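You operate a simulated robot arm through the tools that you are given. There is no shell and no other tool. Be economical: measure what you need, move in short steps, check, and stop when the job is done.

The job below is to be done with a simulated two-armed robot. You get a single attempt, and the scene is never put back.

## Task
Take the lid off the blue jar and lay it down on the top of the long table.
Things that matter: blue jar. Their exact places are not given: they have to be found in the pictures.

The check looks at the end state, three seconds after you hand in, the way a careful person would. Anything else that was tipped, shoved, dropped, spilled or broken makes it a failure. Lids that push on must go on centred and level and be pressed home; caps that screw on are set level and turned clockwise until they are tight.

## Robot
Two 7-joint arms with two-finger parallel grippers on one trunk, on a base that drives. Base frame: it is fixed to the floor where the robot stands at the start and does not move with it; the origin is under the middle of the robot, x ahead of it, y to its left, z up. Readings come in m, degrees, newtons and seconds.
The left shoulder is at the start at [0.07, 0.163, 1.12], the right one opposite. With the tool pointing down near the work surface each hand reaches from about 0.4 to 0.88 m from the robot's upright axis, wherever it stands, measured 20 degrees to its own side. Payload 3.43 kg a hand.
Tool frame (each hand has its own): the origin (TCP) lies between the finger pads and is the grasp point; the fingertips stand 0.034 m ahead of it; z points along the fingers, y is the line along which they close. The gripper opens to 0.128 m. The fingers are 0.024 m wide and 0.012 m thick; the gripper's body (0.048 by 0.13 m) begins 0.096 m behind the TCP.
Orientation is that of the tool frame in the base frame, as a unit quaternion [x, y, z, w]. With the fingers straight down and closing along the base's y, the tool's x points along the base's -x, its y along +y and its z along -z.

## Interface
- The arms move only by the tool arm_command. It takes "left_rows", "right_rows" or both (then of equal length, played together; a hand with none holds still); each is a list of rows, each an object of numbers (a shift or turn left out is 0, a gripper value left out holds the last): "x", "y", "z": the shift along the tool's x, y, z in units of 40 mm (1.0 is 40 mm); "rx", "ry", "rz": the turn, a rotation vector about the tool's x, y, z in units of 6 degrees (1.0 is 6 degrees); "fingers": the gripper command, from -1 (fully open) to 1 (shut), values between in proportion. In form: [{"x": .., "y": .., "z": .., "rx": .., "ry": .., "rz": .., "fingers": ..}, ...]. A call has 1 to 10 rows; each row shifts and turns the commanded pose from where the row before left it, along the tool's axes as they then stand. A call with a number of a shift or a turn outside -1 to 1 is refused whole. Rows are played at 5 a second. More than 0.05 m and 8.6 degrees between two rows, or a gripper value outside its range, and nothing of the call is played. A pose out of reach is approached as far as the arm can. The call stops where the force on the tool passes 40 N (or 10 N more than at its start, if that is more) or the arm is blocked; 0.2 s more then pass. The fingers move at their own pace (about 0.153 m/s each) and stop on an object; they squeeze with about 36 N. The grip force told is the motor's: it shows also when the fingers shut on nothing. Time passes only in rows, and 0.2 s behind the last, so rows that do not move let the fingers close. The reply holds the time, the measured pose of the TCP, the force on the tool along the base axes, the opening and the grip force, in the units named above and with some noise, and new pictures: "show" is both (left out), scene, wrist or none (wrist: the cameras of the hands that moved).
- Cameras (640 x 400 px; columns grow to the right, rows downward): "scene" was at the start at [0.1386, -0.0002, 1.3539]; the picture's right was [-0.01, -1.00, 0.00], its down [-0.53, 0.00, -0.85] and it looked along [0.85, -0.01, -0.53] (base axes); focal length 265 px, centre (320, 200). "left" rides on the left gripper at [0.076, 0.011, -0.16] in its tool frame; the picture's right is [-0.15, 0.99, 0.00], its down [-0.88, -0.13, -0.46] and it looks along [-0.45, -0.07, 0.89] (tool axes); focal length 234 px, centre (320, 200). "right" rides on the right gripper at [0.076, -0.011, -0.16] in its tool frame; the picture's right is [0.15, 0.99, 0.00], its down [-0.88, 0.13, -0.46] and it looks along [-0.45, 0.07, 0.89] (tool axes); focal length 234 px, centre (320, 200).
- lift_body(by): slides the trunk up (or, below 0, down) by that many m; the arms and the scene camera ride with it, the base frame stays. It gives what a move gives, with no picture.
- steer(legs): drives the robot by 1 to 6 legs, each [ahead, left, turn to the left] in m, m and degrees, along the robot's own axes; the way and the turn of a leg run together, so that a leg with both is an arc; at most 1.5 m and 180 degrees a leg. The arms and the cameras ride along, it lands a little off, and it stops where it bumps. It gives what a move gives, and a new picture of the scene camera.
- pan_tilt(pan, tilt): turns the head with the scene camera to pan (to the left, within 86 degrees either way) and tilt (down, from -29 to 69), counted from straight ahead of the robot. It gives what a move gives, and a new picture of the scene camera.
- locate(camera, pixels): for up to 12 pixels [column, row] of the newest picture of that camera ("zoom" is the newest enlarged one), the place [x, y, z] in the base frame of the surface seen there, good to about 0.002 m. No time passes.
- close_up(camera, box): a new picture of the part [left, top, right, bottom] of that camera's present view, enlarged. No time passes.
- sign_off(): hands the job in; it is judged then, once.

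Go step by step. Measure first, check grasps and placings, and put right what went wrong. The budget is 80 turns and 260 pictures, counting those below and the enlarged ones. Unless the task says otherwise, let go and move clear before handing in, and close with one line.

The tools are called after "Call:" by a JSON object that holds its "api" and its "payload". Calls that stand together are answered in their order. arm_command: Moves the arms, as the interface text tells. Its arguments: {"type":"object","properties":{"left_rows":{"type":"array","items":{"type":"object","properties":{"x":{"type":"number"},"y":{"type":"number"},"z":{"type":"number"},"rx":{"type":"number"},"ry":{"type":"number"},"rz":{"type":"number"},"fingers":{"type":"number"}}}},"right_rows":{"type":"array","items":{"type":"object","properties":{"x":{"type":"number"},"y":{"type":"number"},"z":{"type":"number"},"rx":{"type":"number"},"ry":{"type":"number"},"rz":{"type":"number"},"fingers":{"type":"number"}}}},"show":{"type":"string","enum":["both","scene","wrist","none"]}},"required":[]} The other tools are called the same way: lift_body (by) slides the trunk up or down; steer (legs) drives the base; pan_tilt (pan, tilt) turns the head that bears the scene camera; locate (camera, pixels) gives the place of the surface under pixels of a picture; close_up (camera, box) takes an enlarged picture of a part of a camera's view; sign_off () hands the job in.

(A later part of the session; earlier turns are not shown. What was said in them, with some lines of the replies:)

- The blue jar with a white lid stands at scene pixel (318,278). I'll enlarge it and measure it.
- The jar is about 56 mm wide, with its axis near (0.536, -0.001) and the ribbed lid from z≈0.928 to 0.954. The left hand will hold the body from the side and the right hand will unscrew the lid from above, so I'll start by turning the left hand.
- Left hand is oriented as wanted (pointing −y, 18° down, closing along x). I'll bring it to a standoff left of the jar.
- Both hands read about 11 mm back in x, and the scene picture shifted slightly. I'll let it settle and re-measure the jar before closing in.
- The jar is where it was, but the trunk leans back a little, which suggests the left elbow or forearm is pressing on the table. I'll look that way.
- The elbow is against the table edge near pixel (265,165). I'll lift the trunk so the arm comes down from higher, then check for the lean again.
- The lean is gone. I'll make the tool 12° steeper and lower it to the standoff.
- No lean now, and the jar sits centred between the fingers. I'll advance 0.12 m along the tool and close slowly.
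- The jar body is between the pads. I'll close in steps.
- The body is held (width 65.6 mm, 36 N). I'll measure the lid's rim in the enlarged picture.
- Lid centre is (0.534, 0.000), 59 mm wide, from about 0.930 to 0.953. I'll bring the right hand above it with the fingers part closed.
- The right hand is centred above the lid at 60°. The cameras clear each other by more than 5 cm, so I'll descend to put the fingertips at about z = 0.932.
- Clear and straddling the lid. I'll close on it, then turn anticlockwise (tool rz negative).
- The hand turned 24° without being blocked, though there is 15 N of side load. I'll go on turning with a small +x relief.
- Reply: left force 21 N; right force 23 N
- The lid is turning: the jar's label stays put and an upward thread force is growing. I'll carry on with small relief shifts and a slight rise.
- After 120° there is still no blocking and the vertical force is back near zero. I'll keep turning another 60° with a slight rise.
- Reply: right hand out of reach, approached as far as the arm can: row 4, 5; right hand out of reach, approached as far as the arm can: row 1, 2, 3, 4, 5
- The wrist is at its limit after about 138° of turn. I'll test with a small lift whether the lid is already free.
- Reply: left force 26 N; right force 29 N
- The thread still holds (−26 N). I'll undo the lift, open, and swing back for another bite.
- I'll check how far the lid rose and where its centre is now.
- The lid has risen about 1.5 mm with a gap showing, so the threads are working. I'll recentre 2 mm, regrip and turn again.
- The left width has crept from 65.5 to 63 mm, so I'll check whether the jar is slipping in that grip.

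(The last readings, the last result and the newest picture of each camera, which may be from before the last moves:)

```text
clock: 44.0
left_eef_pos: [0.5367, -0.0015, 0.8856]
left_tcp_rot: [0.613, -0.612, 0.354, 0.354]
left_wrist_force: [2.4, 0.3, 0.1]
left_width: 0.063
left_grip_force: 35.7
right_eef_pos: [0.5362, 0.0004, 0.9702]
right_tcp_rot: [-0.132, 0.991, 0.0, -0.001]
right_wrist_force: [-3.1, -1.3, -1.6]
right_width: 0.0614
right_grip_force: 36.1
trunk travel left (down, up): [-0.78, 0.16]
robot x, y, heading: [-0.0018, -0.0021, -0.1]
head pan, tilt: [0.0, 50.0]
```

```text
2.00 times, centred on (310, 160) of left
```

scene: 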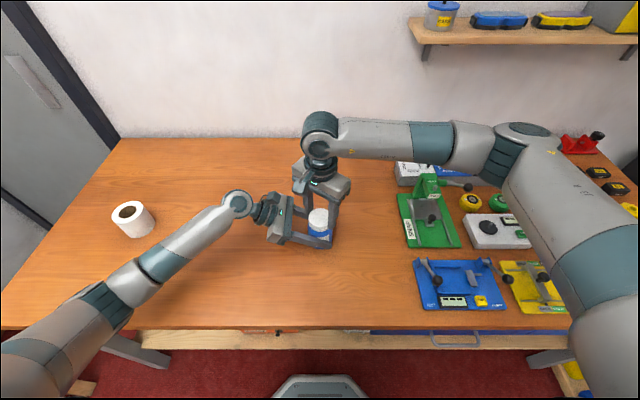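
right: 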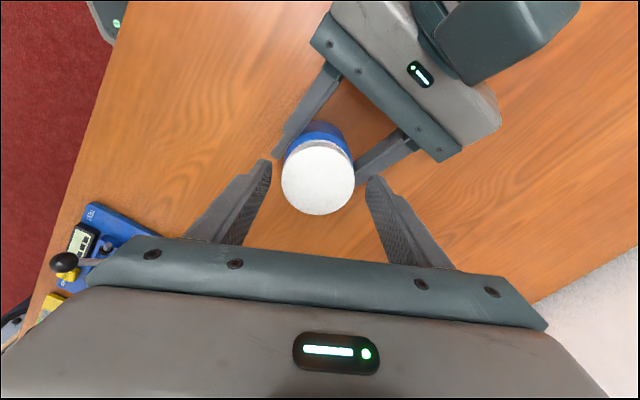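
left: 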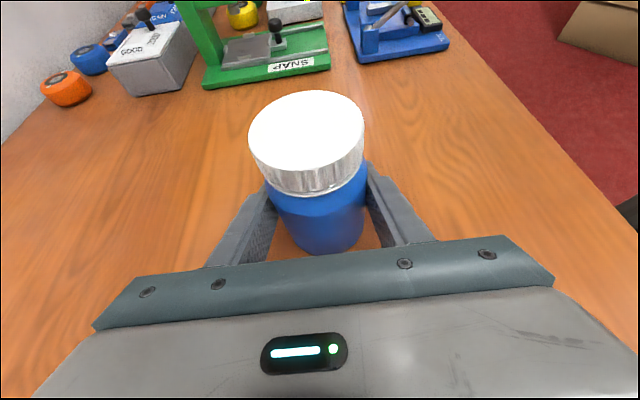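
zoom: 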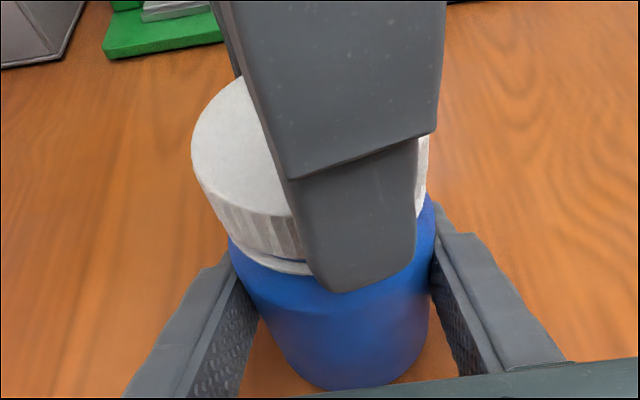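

The label has turned only slightly, so most of the turn is going into the thread. I'll continue to the wrist limit.

Call:
{"api": "arm_command", "payload": {"right_rows": [{"rz": -1, "z": -0.007}, {"rz": -1}, {"rz": -1, "z": -0.007}, {"rz": -1}, {"rz": -1}, {"rz": -1}, {"rz": -1}, {"rz": -1, "z": -0.01}, {"rz": -1}, {"rz": -0.8}], "show": "none"}}

Call:
{"api": "arm_command", "payload": {"right_rows": [{"z": -0.04}, {"z": -0.04}, {}], "show": "none"}}

Call:
{"api": "close_up", "payload": {"camera": "scene", "box": [260, 160, 380, 260]}}

Call:
{"api": "close_up", "payload": {"camera": "left", "box": [220, 60, 400, 260]}}

```text
clock: 46.2
left_eef_pos: [0.5362, -0.0006, 0.8851]
left_tcp_rot: [-0.612, 0.613, -0.353, -0.354]
left_wrist_force: [3.9, -4.9, -1.9]
left_width: 0.0623
left_grip_force: 36.3
right_eef_pos: [0.536, -0.0003, 0.9712]
right_tcp_rot: [-0.601, 0.799, -0.001, 0.0]
right_wrist_force: [-4.4, 5.1, -1.1]
right_width: 0.0613
right_grip_force: 36.3
trunk travel left (down, up): [-0.78, 0.16]
robot x, y, heading: [-0.0037, -0.0008, -0.3]
head pan, tilt: [0.0, 50.0]
```

```text
clock: 47.0
left_eef_pos: [0.5364, -0.0013, 0.888]
left_tcp_rot: [-0.611, 0.612, -0.354, -0.354]
left_wrist_force: [0.8, -5.9, 16.7]
left_width: 0.0625
left_grip_force: 36.3
right_eef_pos: [0.5362, -0.0006, 0.9738]
right_tcp_rot: [-0.6, 0.8, -0.001, -0.001]
right_wrist_force: [0.5, 5.2, -17.7]
right_width: 0.0599
right_grip_force: 36.1
trunk travel left (down, up): [-0.78, 0.16]
robot x, y, heading: [-0.0006, -0.0004, 0.1]
head pan, tilt: [0.0, 50.0]
```

```text
4.00 times, centred on (320, 210) of scene
```

zoom: 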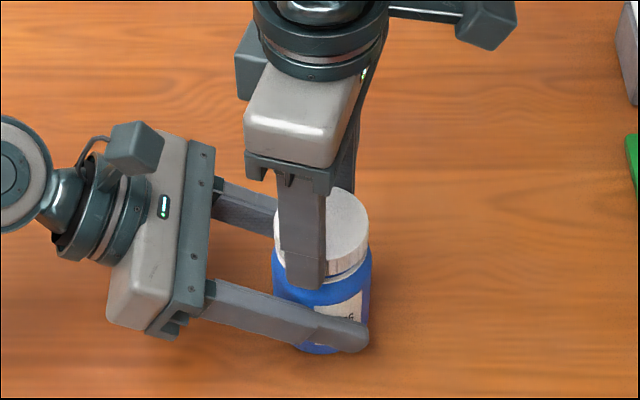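

```text
2.00 times, centred on (310, 160) of left
```

zoom: 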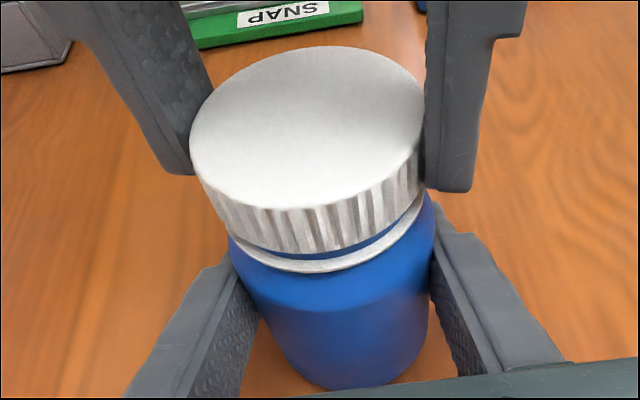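

The gap is wider, about 3 mm with blue neck visible, but it's still threaded. I'll take a third bite.

Call:
{"api": "arm_command", "payload": {"right_rows": [{"z": 0.07}, {"fingers": 0.0}, {"fingers": -0.3}, {}, {"rz": 1}, {"rz": 1}, {"rz": 1}, {"rz": 1}, {"rz": 1}, {"rz": 1}], "show": "none"}}

Call:
{"api": "arm_command", "payload": {"right_rows": [{"rz": 1}, {"rz": 1}, {"rz": 1}, {"rz": 1}, {"rz": 1}, {"rz": 1}, {"rz": 1}, {"rz": 1}, {"rz": 1}, {"rz": 1}], "show": "none"}}

Call:
{"api": "arm_command", "payload": {"right_rows": [{"rz": 1}, {"rz": 1}, {"rz": 1}, {"rz": 1}, {"rz": 1}, {"rz": 1}, {}], "show": "none"}}

Call:
{"api": "close_up", "payload": {"camera": "scene", "box": [260, 160, 380, 260]}}

Call:
{"api": "locate", "payload": {"camera": "zoom", "pixels": [[305, 192], [305, 225], [278, 225], [330, 225], [305, 262], [305, 270], [305, 278], [305, 284], [305, 290]]}}

```text
clock: 49.2
left_eef_pos: [0.5355, -0.0015, 0.886]
left_tcp_rot: [0.613, -0.612, 0.354, 0.354]
left_wrist_force: [0.1, -0.3, -2.2]
left_width: 0.0626
left_grip_force: 35.7
right_eef_pos: [0.5365, -0.0014, 0.9719]
right_tcp_rot: [-0.323, 0.946, 0.0, 0.001]
right_wrist_force: [0.3, 0.0, 0.0]
right_width: 0.0833
right_grip_force: 0.1
trunk travel left (down, up): [-0.78, 0.16]
robot x, y, heading: [-0.0019, 0.001, -0.3]
head pan, tilt: [0.0, 50.0]
```

```text
clock: 51.4
left_eef_pos: [0.5356, 0.0006, 0.8862]
left_tcp_rot: [0.613, -0.612, 0.353, 0.353]
left_wrist_force: [0.3, -0.1, -2.2]
left_width: 0.0624
left_grip_force: 35.3
right_eef_pos: [0.5359, -0.001, 0.9731]
right_tcp_rot: [0.194, 0.981, 0.0, 0.0]
right_wrist_force: [0.7, -0.9, -0.1]
right_width: 0.083
right_grip_force: 0.0
trunk travel left (down, up): [-0.78, 0.16]
robot x, y, heading: [0.0019, 0.0024, 0.0]
head pan, tilt: [0.0, 50.0]
```

```text
clock: 53.0
left_eef_pos: [0.5365, -0.0013, 0.8855]
left_tcp_rot: [-0.612, 0.613, -0.353, -0.354]
left_wrist_force: [0.3, 0.5, -3.1]
left_width: 0.0627
left_grip_force: 35.4
right_eef_pos: [0.5374, 0.0002, 0.9711]
right_tcp_rot: [0.487, 0.873, 0.0, 0.0]
right_wrist_force: [0.9, -0.9, 0.3]
right_width: 0.0832
right_grip_force: 0.0
trunk travel left (down, up): [-0.78, 0.16]
robot x, y, heading: [0.0017, 0.0009, 0.1]
head pan, tilt: [0.0, 50.0]
```

```text
4.00 times, centred on (320, 210) of scene
```

zoom: 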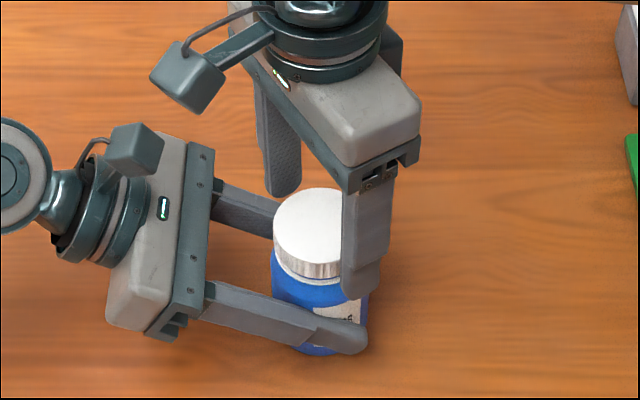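

```text
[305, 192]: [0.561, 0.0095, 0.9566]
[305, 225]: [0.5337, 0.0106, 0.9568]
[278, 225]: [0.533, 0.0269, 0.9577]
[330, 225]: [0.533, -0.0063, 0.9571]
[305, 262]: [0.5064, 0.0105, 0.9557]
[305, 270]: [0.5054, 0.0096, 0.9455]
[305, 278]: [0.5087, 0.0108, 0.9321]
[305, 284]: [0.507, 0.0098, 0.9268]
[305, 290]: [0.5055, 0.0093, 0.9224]
```

The lid top is at 0.957 and rising. I'll regrip for a third turn.

Call:
{"api": "arm_command", "payload": {"right_rows": [{"x": 0.02, "y": -0.035}, {"fingers": 0.0}, {"fingers": 0.3}, {"fingers": 0.7}, {}, {"rz": -0.8}, {"rz": -1}, {"rz": -1}, {"rz": -1}, {"rz": -1, "z": -0.01}], "show": "none"}}

Call:
{"api": "arm_command", "payload": {"right_rows": [{"rz": -1, "z": -0.01}, {"rz": -1}, {"rz": -1, "z": -0.01}, {"rz": -1}, {"rz": -1}, {"rz": -1}, {"rz": -1, "z": -0.01}, {"rz": -1}], "show": "none"}}

Call:
{"api": "arm_command", "payload": {"right_rows": [{"rz": -1, "z": -0.01}, {"rz": -1}, {"rz": -1, "z": -0.01}, {"rz": -1}, {"rz": -1}, {"rz": -1}, {"rz": -1}, {"rz": -1, "z": -0.01}, {"rz": -1}], "show": "none"}}

Call:
{"api": "arm_command", "payload": {"right_rows": [{"z": -0.04}, {"z": -0.04}, {}], "show": "none"}}

Call:
{"api": "close_up", "payload": {"camera": "left", "box": [220, 60, 400, 260]}}

```text
clock: 55.2
left_eef_pos: [0.5361, -0.001, 0.8849]
left_tcp_rot: [0.613, -0.612, 0.353, 0.354]
left_wrist_force: [-8.6, -1.1, -2.6]
left_width: 0.0626
left_grip_force: 36.3
right_eef_pos: [0.5331, -0.0007, 0.9724]
right_tcp_rot: [0.253, 0.967, 0.0, 0.0]
right_wrist_force: [9.9, 1.0, 1.0]
right_width: 0.0593
right_grip_force: 35.6
trunk travel left (down, up): [-0.78, 0.16]
robot x, y, heading: [0.0006, 0.0011, 0.3]
head pan, tilt: [0.0, 50.0]
```

```text
clock: 57.0
left_eef_pos: [0.5369, 0.0007, 0.8853]
left_tcp_rot: [0.613, -0.612, 0.354, 0.353]
left_wrist_force: [-4.0, 8.2, -2.3]
left_width: 0.0628
left_grip_force: 36.8
right_eef_pos: [0.5333, 0.0009, 0.9725]
right_tcp_rot: [-0.163, 0.987, 0.0, -0.001]
right_wrist_force: [3.6, -8.1, 0.2]
right_width: 0.0594
right_grip_force: 36.0
trunk travel left (down, up): [-0.78, 0.16]
robot x, y, heading: [-0.0009, 0.0018, -0.1]
head pan, tilt: [0.0, 50.0]
```

```text
clock: 59.0
left_eef_pos: [0.5365, -0.0007, 0.8855]
left_tcp_rot: [0.613, -0.612, 0.353, 0.354]
left_wrist_force: [-6.4, 7.2, -2.8]
left_width: 0.0625
left_grip_force: 35.7
right_eef_pos: [0.5337, 0.0011, 0.9748]
right_tcp_rot: [-0.593, 0.806, 0.0, 0.001]
right_wrist_force: [6.6, -6.7, 0.3]
right_width: 0.0594
right_grip_force: 36.0
trunk travel left (down, up): [-0.78, 0.16]
robot x, y, heading: [-0.0003, -0.0002, 0.0]
head pan, tilt: [0.0, 50.0]
```

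```text
clock: 59.8
left_eef_pos: [0.5346, -0.0019, 0.8859]
left_tcp_rot: [-0.612, 0.613, -0.354, -0.354]
left_wrist_force: [-7.6, 1.9, 4.5]
left_width: 0.0624
left_grip_force: 36.1
right_eef_pos: [0.5351, -0.0006, 0.9779]
right_tcp_rot: [-0.592, 0.806, -0.001, 0.0]
right_wrist_force: [8.4, -2.8, -6.0]
right_width: 0.0595
right_grip_force: 35.7
trunk travel left (down, up): [-0.78, 0.16]
robot x, y, heading: [0.0009, -0.0019, -0.2]
head pan, tilt: [0.0, 50.0]
```

```text
2.00 times, centred on (310, 160) of left
```

zoom: 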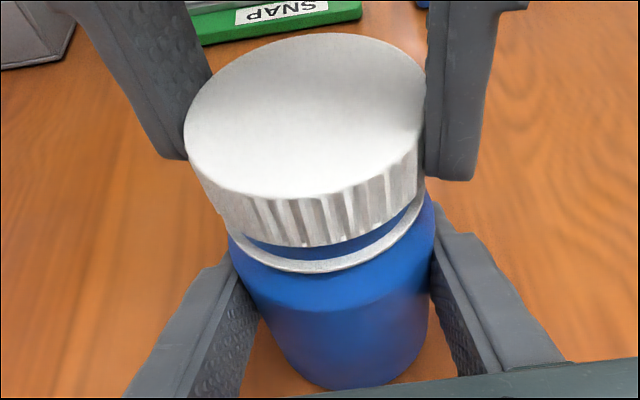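

Only 6 N of resistance now and a bigger gap. I'll lift a little further.

Call:
{"api": "arm_command", "payload": {"right_rows": [{"z": -0.05}, {"z": -0.05}, {"z": -0.05}, {}], "show": "none"}}

Call:
{"api": "close_up", "payload": {"camera": "left", "box": [220, 60, 400, 260]}}

```text
clock: 60.8
left_eef_pos: [0.5362, -0.0006, 0.8851]
left_tcp_rot: [0.613, -0.611, 0.354, 0.354]
left_wrist_force: [0.2, 0.2, -2.2]
left_width: 0.0628
left_grip_force: 35.8
right_eef_pos: [0.5357, 0.0005, 0.9848]
right_tcp_rot: [-0.592, 0.806, 0.001, -0.001]
right_wrist_force: [0.1, -1.0, 0.3]
right_width: 0.0595
right_grip_force: 36.3
trunk travel left (down, up): [-0.78, 0.16]
robot x, y, heading: [0.0023, 0.0009, 0.0]
head pan, tilt: [0.0, 50.0]
```

```text
2.00 times, centred on (310, 160) of left
```

zoom: 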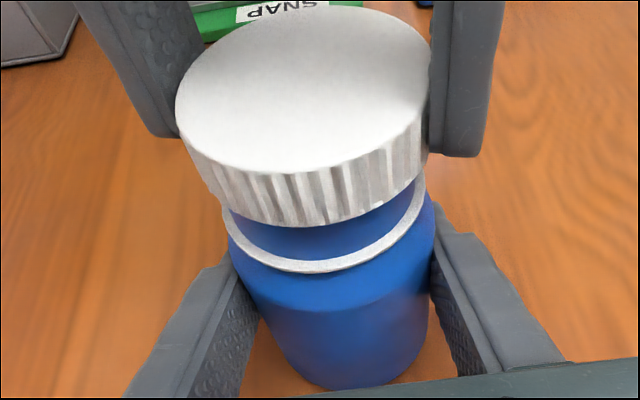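

The lid is off (forces near zero). I'll lift it 0.1 m and look for a free patch on the table to the right.

Call:
{"api": "arm_command", "payload": {"right_rows": [{"z": -0.5}, {"z": -0.7}, {"z": -0.7}, {"z": -0.6}, {}], "show": "both"}}

Call:
{"api": "locate", "payload": {"camera": "scene", "pixels": [[370, 230], [370, 250], [390, 250], [360, 270], [398, 247], [398, 200], [414, 262], [416, 309], [320, 300]]}}

```text
clock: 62.0
left_eef_pos: [0.5353, -0.0019, 0.8843]
left_tcp_rot: [0.612, -0.612, 0.353, 0.354]
left_wrist_force: [0.2, -0.3, -2.0]
left_width: 0.0627
left_grip_force: 36.0
right_eef_pos: [0.5322, -0.0001, 1.0843]
right_tcp_rot: [-0.591, 0.806, -0.001, 0.0]
right_wrist_force: [0.2, -0.3, 0.1]
right_width: 0.0597
right_grip_force: 36.1
trunk travel left (down, up): [-0.78, 0.16]
robot x, y, heading: [0.0041, -0.0035, 0.3]
head pan, tilt: [0.0, 50.0]
```

scene: 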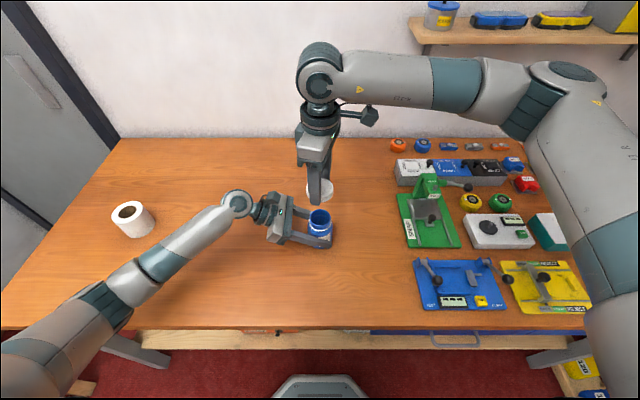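
right: 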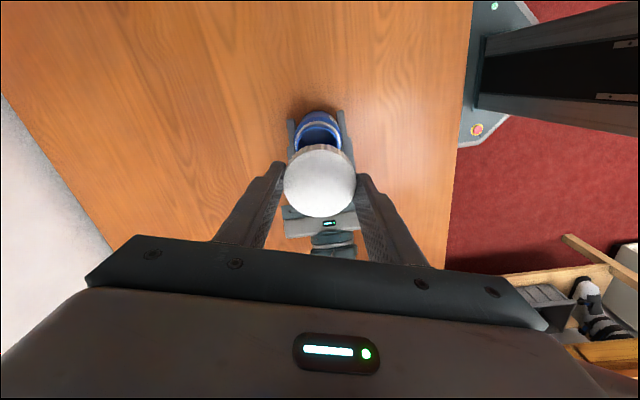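

```text
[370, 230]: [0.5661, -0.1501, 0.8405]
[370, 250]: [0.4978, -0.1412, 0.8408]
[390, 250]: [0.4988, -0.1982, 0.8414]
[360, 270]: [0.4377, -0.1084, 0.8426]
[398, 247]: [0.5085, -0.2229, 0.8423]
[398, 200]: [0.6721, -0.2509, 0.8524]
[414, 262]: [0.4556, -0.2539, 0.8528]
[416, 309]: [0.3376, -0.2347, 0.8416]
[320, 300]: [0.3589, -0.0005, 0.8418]
```

The jar is open and upright, and the table around (0.53, -0.135) is clear. I'll carry the lid there and go down to just above the surface.

Call:
{"api": "arm_command", "payload": {"right_rows": [{"x": 0.8, "y": -0.25}, {"x": 0.8, "y": -0.25}, {"x": 0.8, "y": -0.25}, {"x": 0.82, "y": -0.25}, {"z": 0.8}, {"z": 0.8}, {"z": 0.8}, {"z": 0.8}, {"z": 0.8}, {"z": 0.7}], "show": "both"}}

Call:
{"api": "close_up", "payload": {"camera": "scene", "box": [290, 170, 430, 280]}}

```text
clock: 64.2
left_eef_pos: [0.5361, -0.0008, 0.8853]
left_tcp_rot: [0.613, -0.612, 0.353, 0.354]
left_wrist_force: [-0.8, 0.2, -1.1]
left_width: 0.0626
left_grip_force: 35.9
right_eef_pos: [0.5353, -0.1229, 0.8935]
right_tcp_rot: [-0.592, 0.806, 0.0, 0.0]
right_wrist_force: [0.0, -0.1, -0.3]
right_width: 0.0591
right_grip_force: 35.8
right hand out of reach, approached as far as the arm can: row 4
trunk travel left (down, up): [-0.78, 0.16]
robot x, y, heading: [0.0015, -0.0014, -0.2]
head pan, tilt: [0.0, 50.0]
```

scene: 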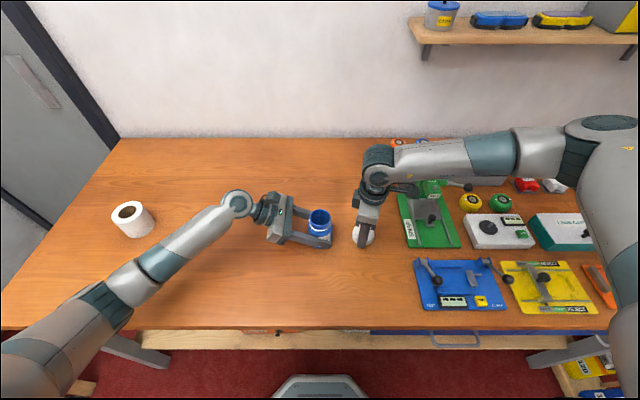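
right: 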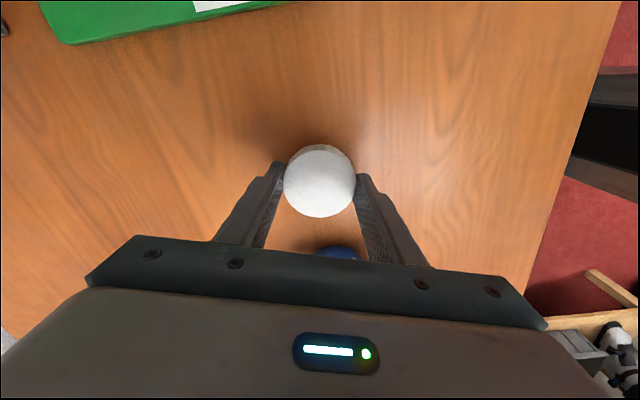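

```text
3.64 times, centred on (360, 225) of scene
```

zoom: 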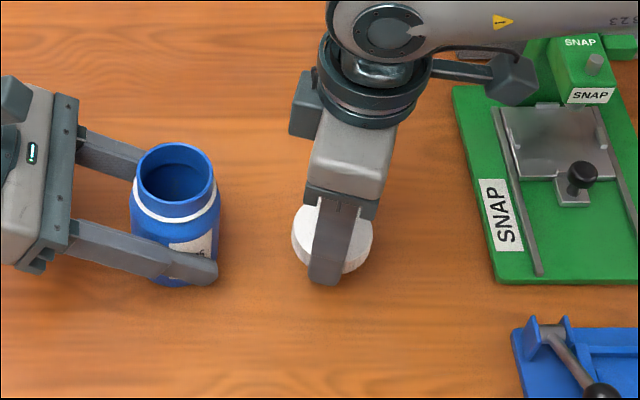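

The lid hangs just above bare table at (0.535, -0.123). I'll lower it in small steps.

Call:
{"api": "arm_command", "payload": {"right_rows": [{"z": 0.08}, {"z": 0.07}, {"z": 0.06}, {"z": 0.05}, {"z": 0.05}, {}], "show": "none"}}

Call:
{"api": "close_up", "payload": {"camera": "left", "box": [220, 0, 420, 130]}}

```text
clock: 65.6
left_eef_pos: [0.5361, -0.0014, 0.8855]
left_tcp_rot: [0.613, -0.611, 0.354, 0.353]
left_wrist_force: [0.5, 0.2, -2.5]
left_width: 0.0628
left_grip_force: 36.3
right_eef_pos: [0.5343, -0.1226, 0.8815]
right_tcp_rot: [-0.592, 0.806, 0.0, -0.001]
right_wrist_force: [-0.1, 1.2, 0.6]
right_width: 0.0597
right_grip_force: 36.1
trunk travel left (down, up): [-0.78, 0.16]
robot x, y, heading: [0.0027, 0.0017, 0.1]
head pan, tilt: [0.0, 50.0]
```

```text
3.08 times, centred on (320, 65) of left
```

zoom: 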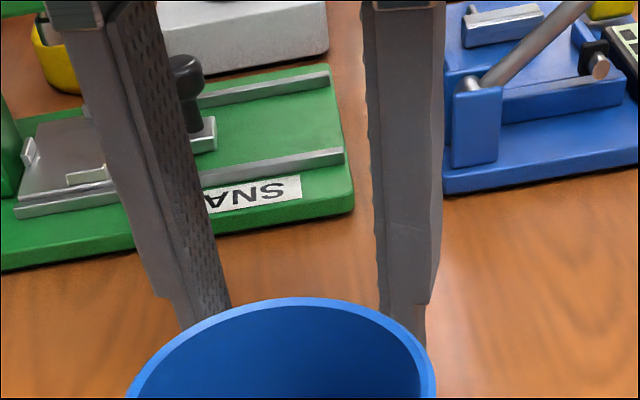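

Call:
{"api": "arm_command", "payload": {"right_rows": [{"z": 0.03}, {"z": 0.03}, {"z": 0.03}, {}], "show": "none"}}

Call:
{"api": "close_up", "payload": {"camera": "scene", "box": [330, 190, 400, 260]}}

Call:
{"api": "locate", "payload": {"camera": "zoom", "pixels": [[260, 260], [390, 260], [390, 230], [390, 300]]}}

```text
clock: 66.6
left_eef_pos: [0.5352, -0.0008, 0.8854]
left_tcp_rot: [0.613, -0.612, 0.353, 0.354]
left_wrist_force: [0.4, -0.4, -1.4]
left_width: 0.0626
left_grip_force: 36.1
right_eef_pos: [0.5337, -0.1229, 0.8808]
right_tcp_rot: [-0.592, 0.806, 0.0, 0.0]
right_wrist_force: [0.4, 0.0, 0.4]
right_width: 0.0596
right_grip_force: 35.5
trunk travel left (down, up): [-0.78, 0.16]
robot x, y, heading: [0.0033, -0.0006, -0.1]
head pan, tilt: [0.0, 50.0]
```

```text
5.71 times, centred on (365, 225) of scene
```

zoom: 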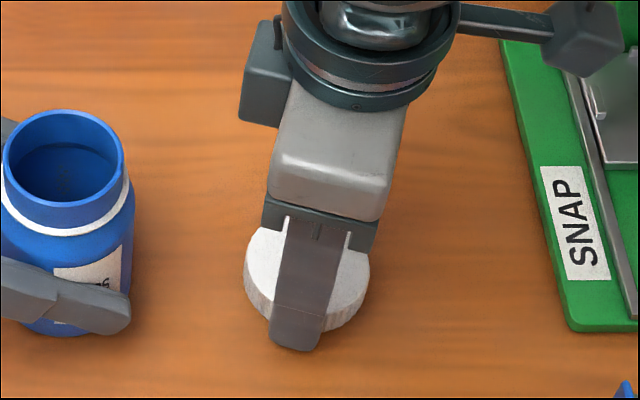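

```text
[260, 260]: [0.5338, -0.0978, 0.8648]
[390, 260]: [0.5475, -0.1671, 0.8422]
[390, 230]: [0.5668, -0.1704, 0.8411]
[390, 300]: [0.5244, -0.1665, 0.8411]
```

Lid top reads 0.865, so its bottom is about 1 to 2 mm above the table. A few more small steps until contact.

Call:
{"api": "arm_command", "payload": {"right_rows": [{"z": 0.03}, {"z": 0.03}, {}], "show": "none"}}

Call:
{"api": "arm_command", "payload": {"right_rows": [{"z": 0.03}, {}], "show": "none"}}

```text
clock: 67.4
left_eef_pos: [0.5358, 0.0002, 0.8853]
left_tcp_rot: [0.613, -0.612, 0.354, 0.353]
left_wrist_force: [0.0, 0.4, -1.9]
left_width: 0.0626
left_grip_force: 35.8
right_eef_pos: [0.534, -0.1231, 0.8767]
right_tcp_rot: [-0.591, 0.806, 0.0, 0.001]
right_wrist_force: [0.1, 0.5, -0.9]
right_width: 0.0597
right_grip_force: 36.3
trunk travel left (down, up): [-0.78, 0.16]
robot x, y, heading: [0.0004, -0.0007, -0.0]
head pan, tilt: [0.0, 50.0]
```

```text
clock: 68.0
left_eef_pos: [0.536, -0.0018, 0.8861]
left_tcp_rot: [0.613, -0.612, 0.354, 0.354]
left_wrist_force: [-0.7, -0.6, -1.9]
left_width: 0.0626
left_grip_force: 36.0
right_eef_pos: [0.5348, -0.1237, 0.876]
right_tcp_rot: [-0.592, 0.806, 0.0, -0.001]
right_wrist_force: [-0.2, 0.4, 0.6]
right_width: 0.0595
right_grip_force: 36.1
trunk travel left (down, up): [-0.78, 0.16]
robot x, y, heading: [-0.0012, 0.0014, -0.0]
head pan, tilt: [0.0, 50.0]
```

Call:
{"api": "arm_command", "payload": {"right_rows": [{"z": 0.03}, {}], "show": "none"}}

Call:
{"api": "close_up", "payload": {"camera": "scene", "box": [330, 190, 400, 260]}}

Call:
{"api": "locate", "payload": {"camera": "zoom", "pixels": [[260, 260], [355, 280], [265, 250]]}}

```text
clock: 68.6
left_eef_pos: [0.5349, -0.0016, 0.8862]
left_tcp_rot: [-0.612, 0.612, -0.354, -0.354]
left_wrist_force: [0.6, -0.4, -1.8]
left_width: 0.0626
left_grip_force: 35.7
right_eef_pos: [0.5335, -0.123, 0.8745]
right_tcp_rot: [-0.592, 0.806, -0.001, 0.001]
right_wrist_force: [1.3, -1.3, 7.8]
right_width: 0.0595
right_grip_force: 35.8
trunk travel left (down, up): [-0.78, 0.16]
robot x, y, heading: [0.0023, -0.0013, -0.0]
head pan, tilt: [0.0, 50.0]
```

```text
5.71 times, centred on (365, 225) of scene
```

zoom: 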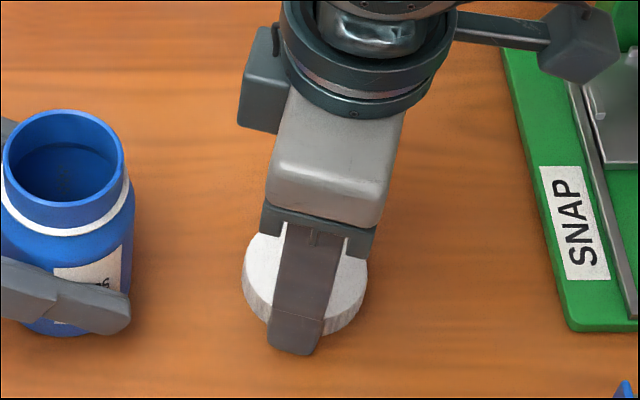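

```text
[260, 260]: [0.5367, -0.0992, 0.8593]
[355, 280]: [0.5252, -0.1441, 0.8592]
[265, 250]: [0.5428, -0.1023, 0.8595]
```

Contact at 7.8 N, so the lid is on the table. I'll open and rise straight up.

Call:
{"api": "arm_command", "payload": {"right_rows": [{"fingers": 0.0}, {"fingers": -0.3}, {}, {"z": -0.3}, {"z": -0.7}, {"z": -0.8}, {"z": -0.8}, {"z": -0.8}, {"z": -0.8}, {}], "show": "both"}}

Call:
{"api": "close_up", "payload": {"camera": "scene", "box": [290, 190, 400, 270]}}

```text
clock: 70.8
left_eef_pos: [0.5358, -0.0008, 0.8851]
left_tcp_rot: [0.613, -0.612, 0.354, 0.354]
left_wrist_force: [0.5, -0.1, -1.7]
left_width: 0.0624
left_grip_force: 35.6
right_eef_pos: [0.5349, -0.1248, 1.0421]
right_tcp_rot: [-0.592, 0.806, 0.0, 0.0]
right_wrist_force: [-0.5, -0.6, -0.5]
right_width: 0.0832
right_grip_force: 0.1
trunk travel left (down, up): [-0.78, 0.16]
robot x, y, heading: [-0.001, 0.0033, -0.2]
head pan, tilt: [0.0, 50.0]
```

scene: 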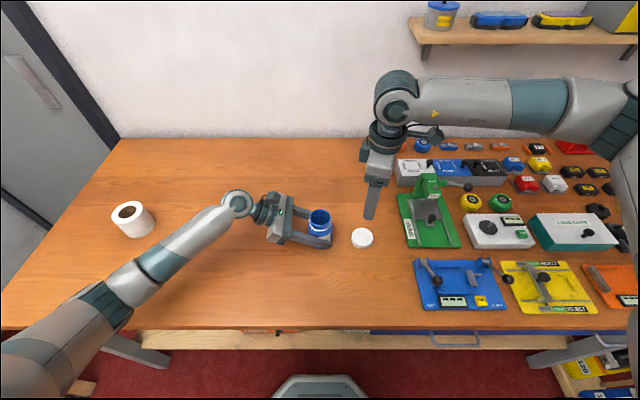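
right: 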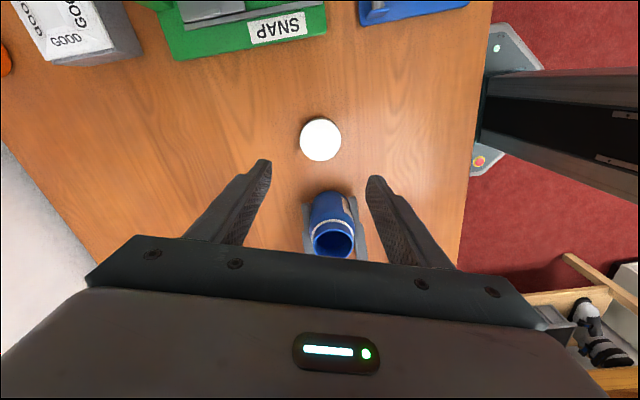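

```text
5.00 times, centred on (345, 230) of scene
```

zoom: 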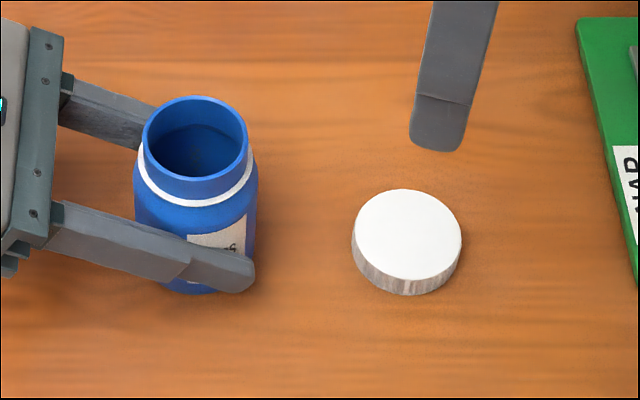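

The lid lies flat at pixel (362,238). Before releasing the jar I'll check it is level and seated on the table.

Call:
{"api": "locate", "payload": {"camera": "zoom", "pixels": [[195, 98], [195, 178], [145, 135], [246, 135], [165, 165], [228, 165], [195, 200], [180, 288], [212, 289]]}}

Call:
{"api": "close_up", "payload": {"camera": "left", "box": [220, 60, 400, 260]}}

```text
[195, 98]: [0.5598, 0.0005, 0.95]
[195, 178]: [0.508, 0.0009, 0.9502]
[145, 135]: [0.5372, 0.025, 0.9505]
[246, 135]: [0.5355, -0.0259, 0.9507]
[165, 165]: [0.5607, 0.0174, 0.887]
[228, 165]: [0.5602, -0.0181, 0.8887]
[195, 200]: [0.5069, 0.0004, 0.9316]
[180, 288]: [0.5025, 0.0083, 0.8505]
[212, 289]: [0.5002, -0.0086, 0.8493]
```

```text
2.00 times, centred on (310, 160) of left
```

zoom: 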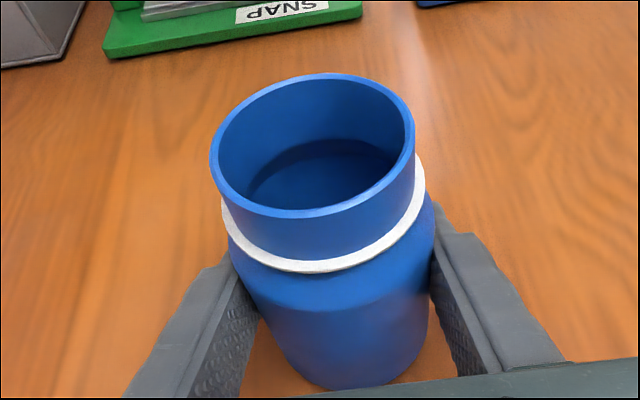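

The rim is level at 0.950 all round and the jar is upright. I'll open the left hand and back straight out.

Call:
{"api": "arm_command", "payload": {"left_rows": [{"fingers": -0.05}, {"fingers": -0.2}, {"fingers": -0.6}, {}, {"z": -0.4}, {"z": -0.8}, {"z": -0.8}, {"z": -0.8}, {"z": -0.5, "x": 0.6}, {"x": 0.9}], "show": "both"}}

Call:
{"api": "close_up", "payload": {"camera": "scene", "box": [290, 190, 400, 270]}}

Call:
{"api": "locate", "payload": {"camera": "zoom", "pixels": [[195, 98], [195, 178], [145, 135], [246, 135], [195, 290], [405, 230], [405, 195], [405, 270], [360, 230], [455, 230]]}}

```text
clock: 73.0
left_eef_pos: [0.5366, 0.0838, 1.0023]
left_tcp_rot: [0.613, -0.612, 0.353, 0.354]
left_wrist_force: [0.9, 0.5, 0.5]
left_width: 0.1022
left_grip_force: 0.0
right_eef_pos: [0.5342, -0.1242, 1.0417]
right_tcp_rot: [-0.591, 0.806, 0.0, 0.0]
right_wrist_force: [0.4, -0.1, 0.0]
right_width: 0.0832
right_grip_force: 0.1
trunk travel left (down, up): [-0.78, 0.16]
robot x, y, heading: [-0.002, -0.003, -0.2]
head pan, tilt: [0.0, 50.0]
```

scene: 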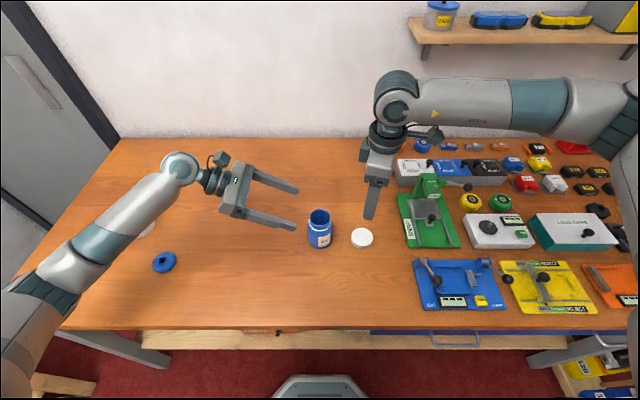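
left: 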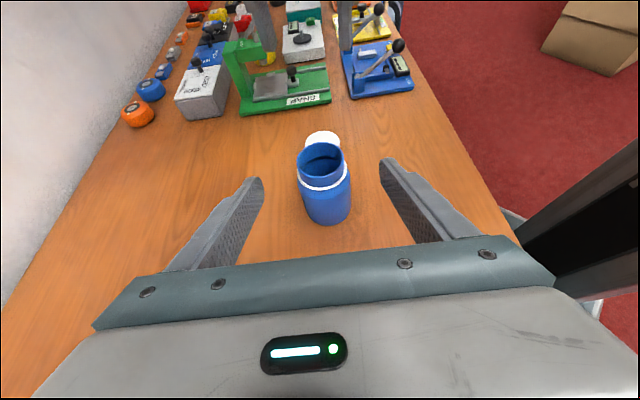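

```text
5.00 times, centred on (345, 230) of scene
```

zoom: 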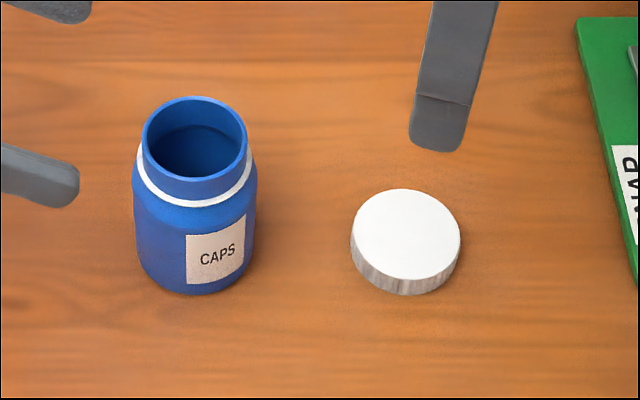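

```text
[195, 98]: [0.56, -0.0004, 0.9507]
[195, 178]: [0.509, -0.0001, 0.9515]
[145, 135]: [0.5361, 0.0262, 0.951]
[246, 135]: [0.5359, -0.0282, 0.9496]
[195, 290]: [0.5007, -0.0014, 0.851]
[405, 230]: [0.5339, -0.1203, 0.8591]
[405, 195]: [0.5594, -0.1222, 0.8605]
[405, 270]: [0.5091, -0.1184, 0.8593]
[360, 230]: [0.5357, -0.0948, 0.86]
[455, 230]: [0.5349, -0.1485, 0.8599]
```

The jar stands upright and open, and the lid lies flat. Last, I'll check that the blue ring and tape roll weren't moved by the left arm.

Call:
{"api": "locate", "payload": {"camera": "scene", "pixels": [[155, 268], [173, 256], [164, 262], [164, 255], [164, 271], [147, 228]]}}

Call:
{"api": "arm_command", "payload": {"left_rows": [{"x": 0.9}, {"x": 0.9}, {"x": 0.9}], "right_rows": [{"z": -0.8}, {"z": -0.8}, {"z": -0.8}], "show": "scene"}}

```text
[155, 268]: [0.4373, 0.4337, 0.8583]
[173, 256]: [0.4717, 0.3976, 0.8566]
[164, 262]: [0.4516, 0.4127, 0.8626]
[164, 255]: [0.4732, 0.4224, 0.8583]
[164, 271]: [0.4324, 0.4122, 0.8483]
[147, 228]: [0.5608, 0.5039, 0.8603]
```

```text
clock: 73.8
left_eef_pos: [0.5359, 0.0282, 1.0984]
left_tcp_rot: [0.613, -0.613, 0.353, 0.352]
left_wrist_force: [0.3, 0.6, -0.4]
left_width: 0.1025
left_grip_force: 0.2
right_eef_pos: [0.5357, -0.1249, 1.1395]
right_tcp_rot: [-0.592, 0.806, 0.0, -0.001]
right_wrist_force: [0.2, 0.0, -0.2]
right_width: 0.0832
right_grip_force: 0.1
trunk travel left (down, up): [-0.78, 0.16]
robot x, y, heading: [0.0016, -0.0016, -0.0]
head pan, tilt: [0.0, 50.0]
```

scene: 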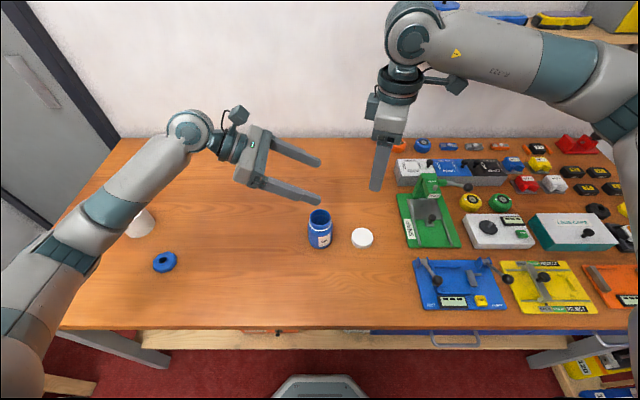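

The lid lies flat, the jar stands upright, the ring and roll are where they were, and both hands are clear, so I'll hand in.

Call:
{"api": "sign_off", "payload": {}}

```text
The job is handed in.
```

The lid is off the blue jar and lies flat on the long table about 12 cm to the jar's right; the jar stands upright where it was, and the last pictures showed nothing else disturbed.
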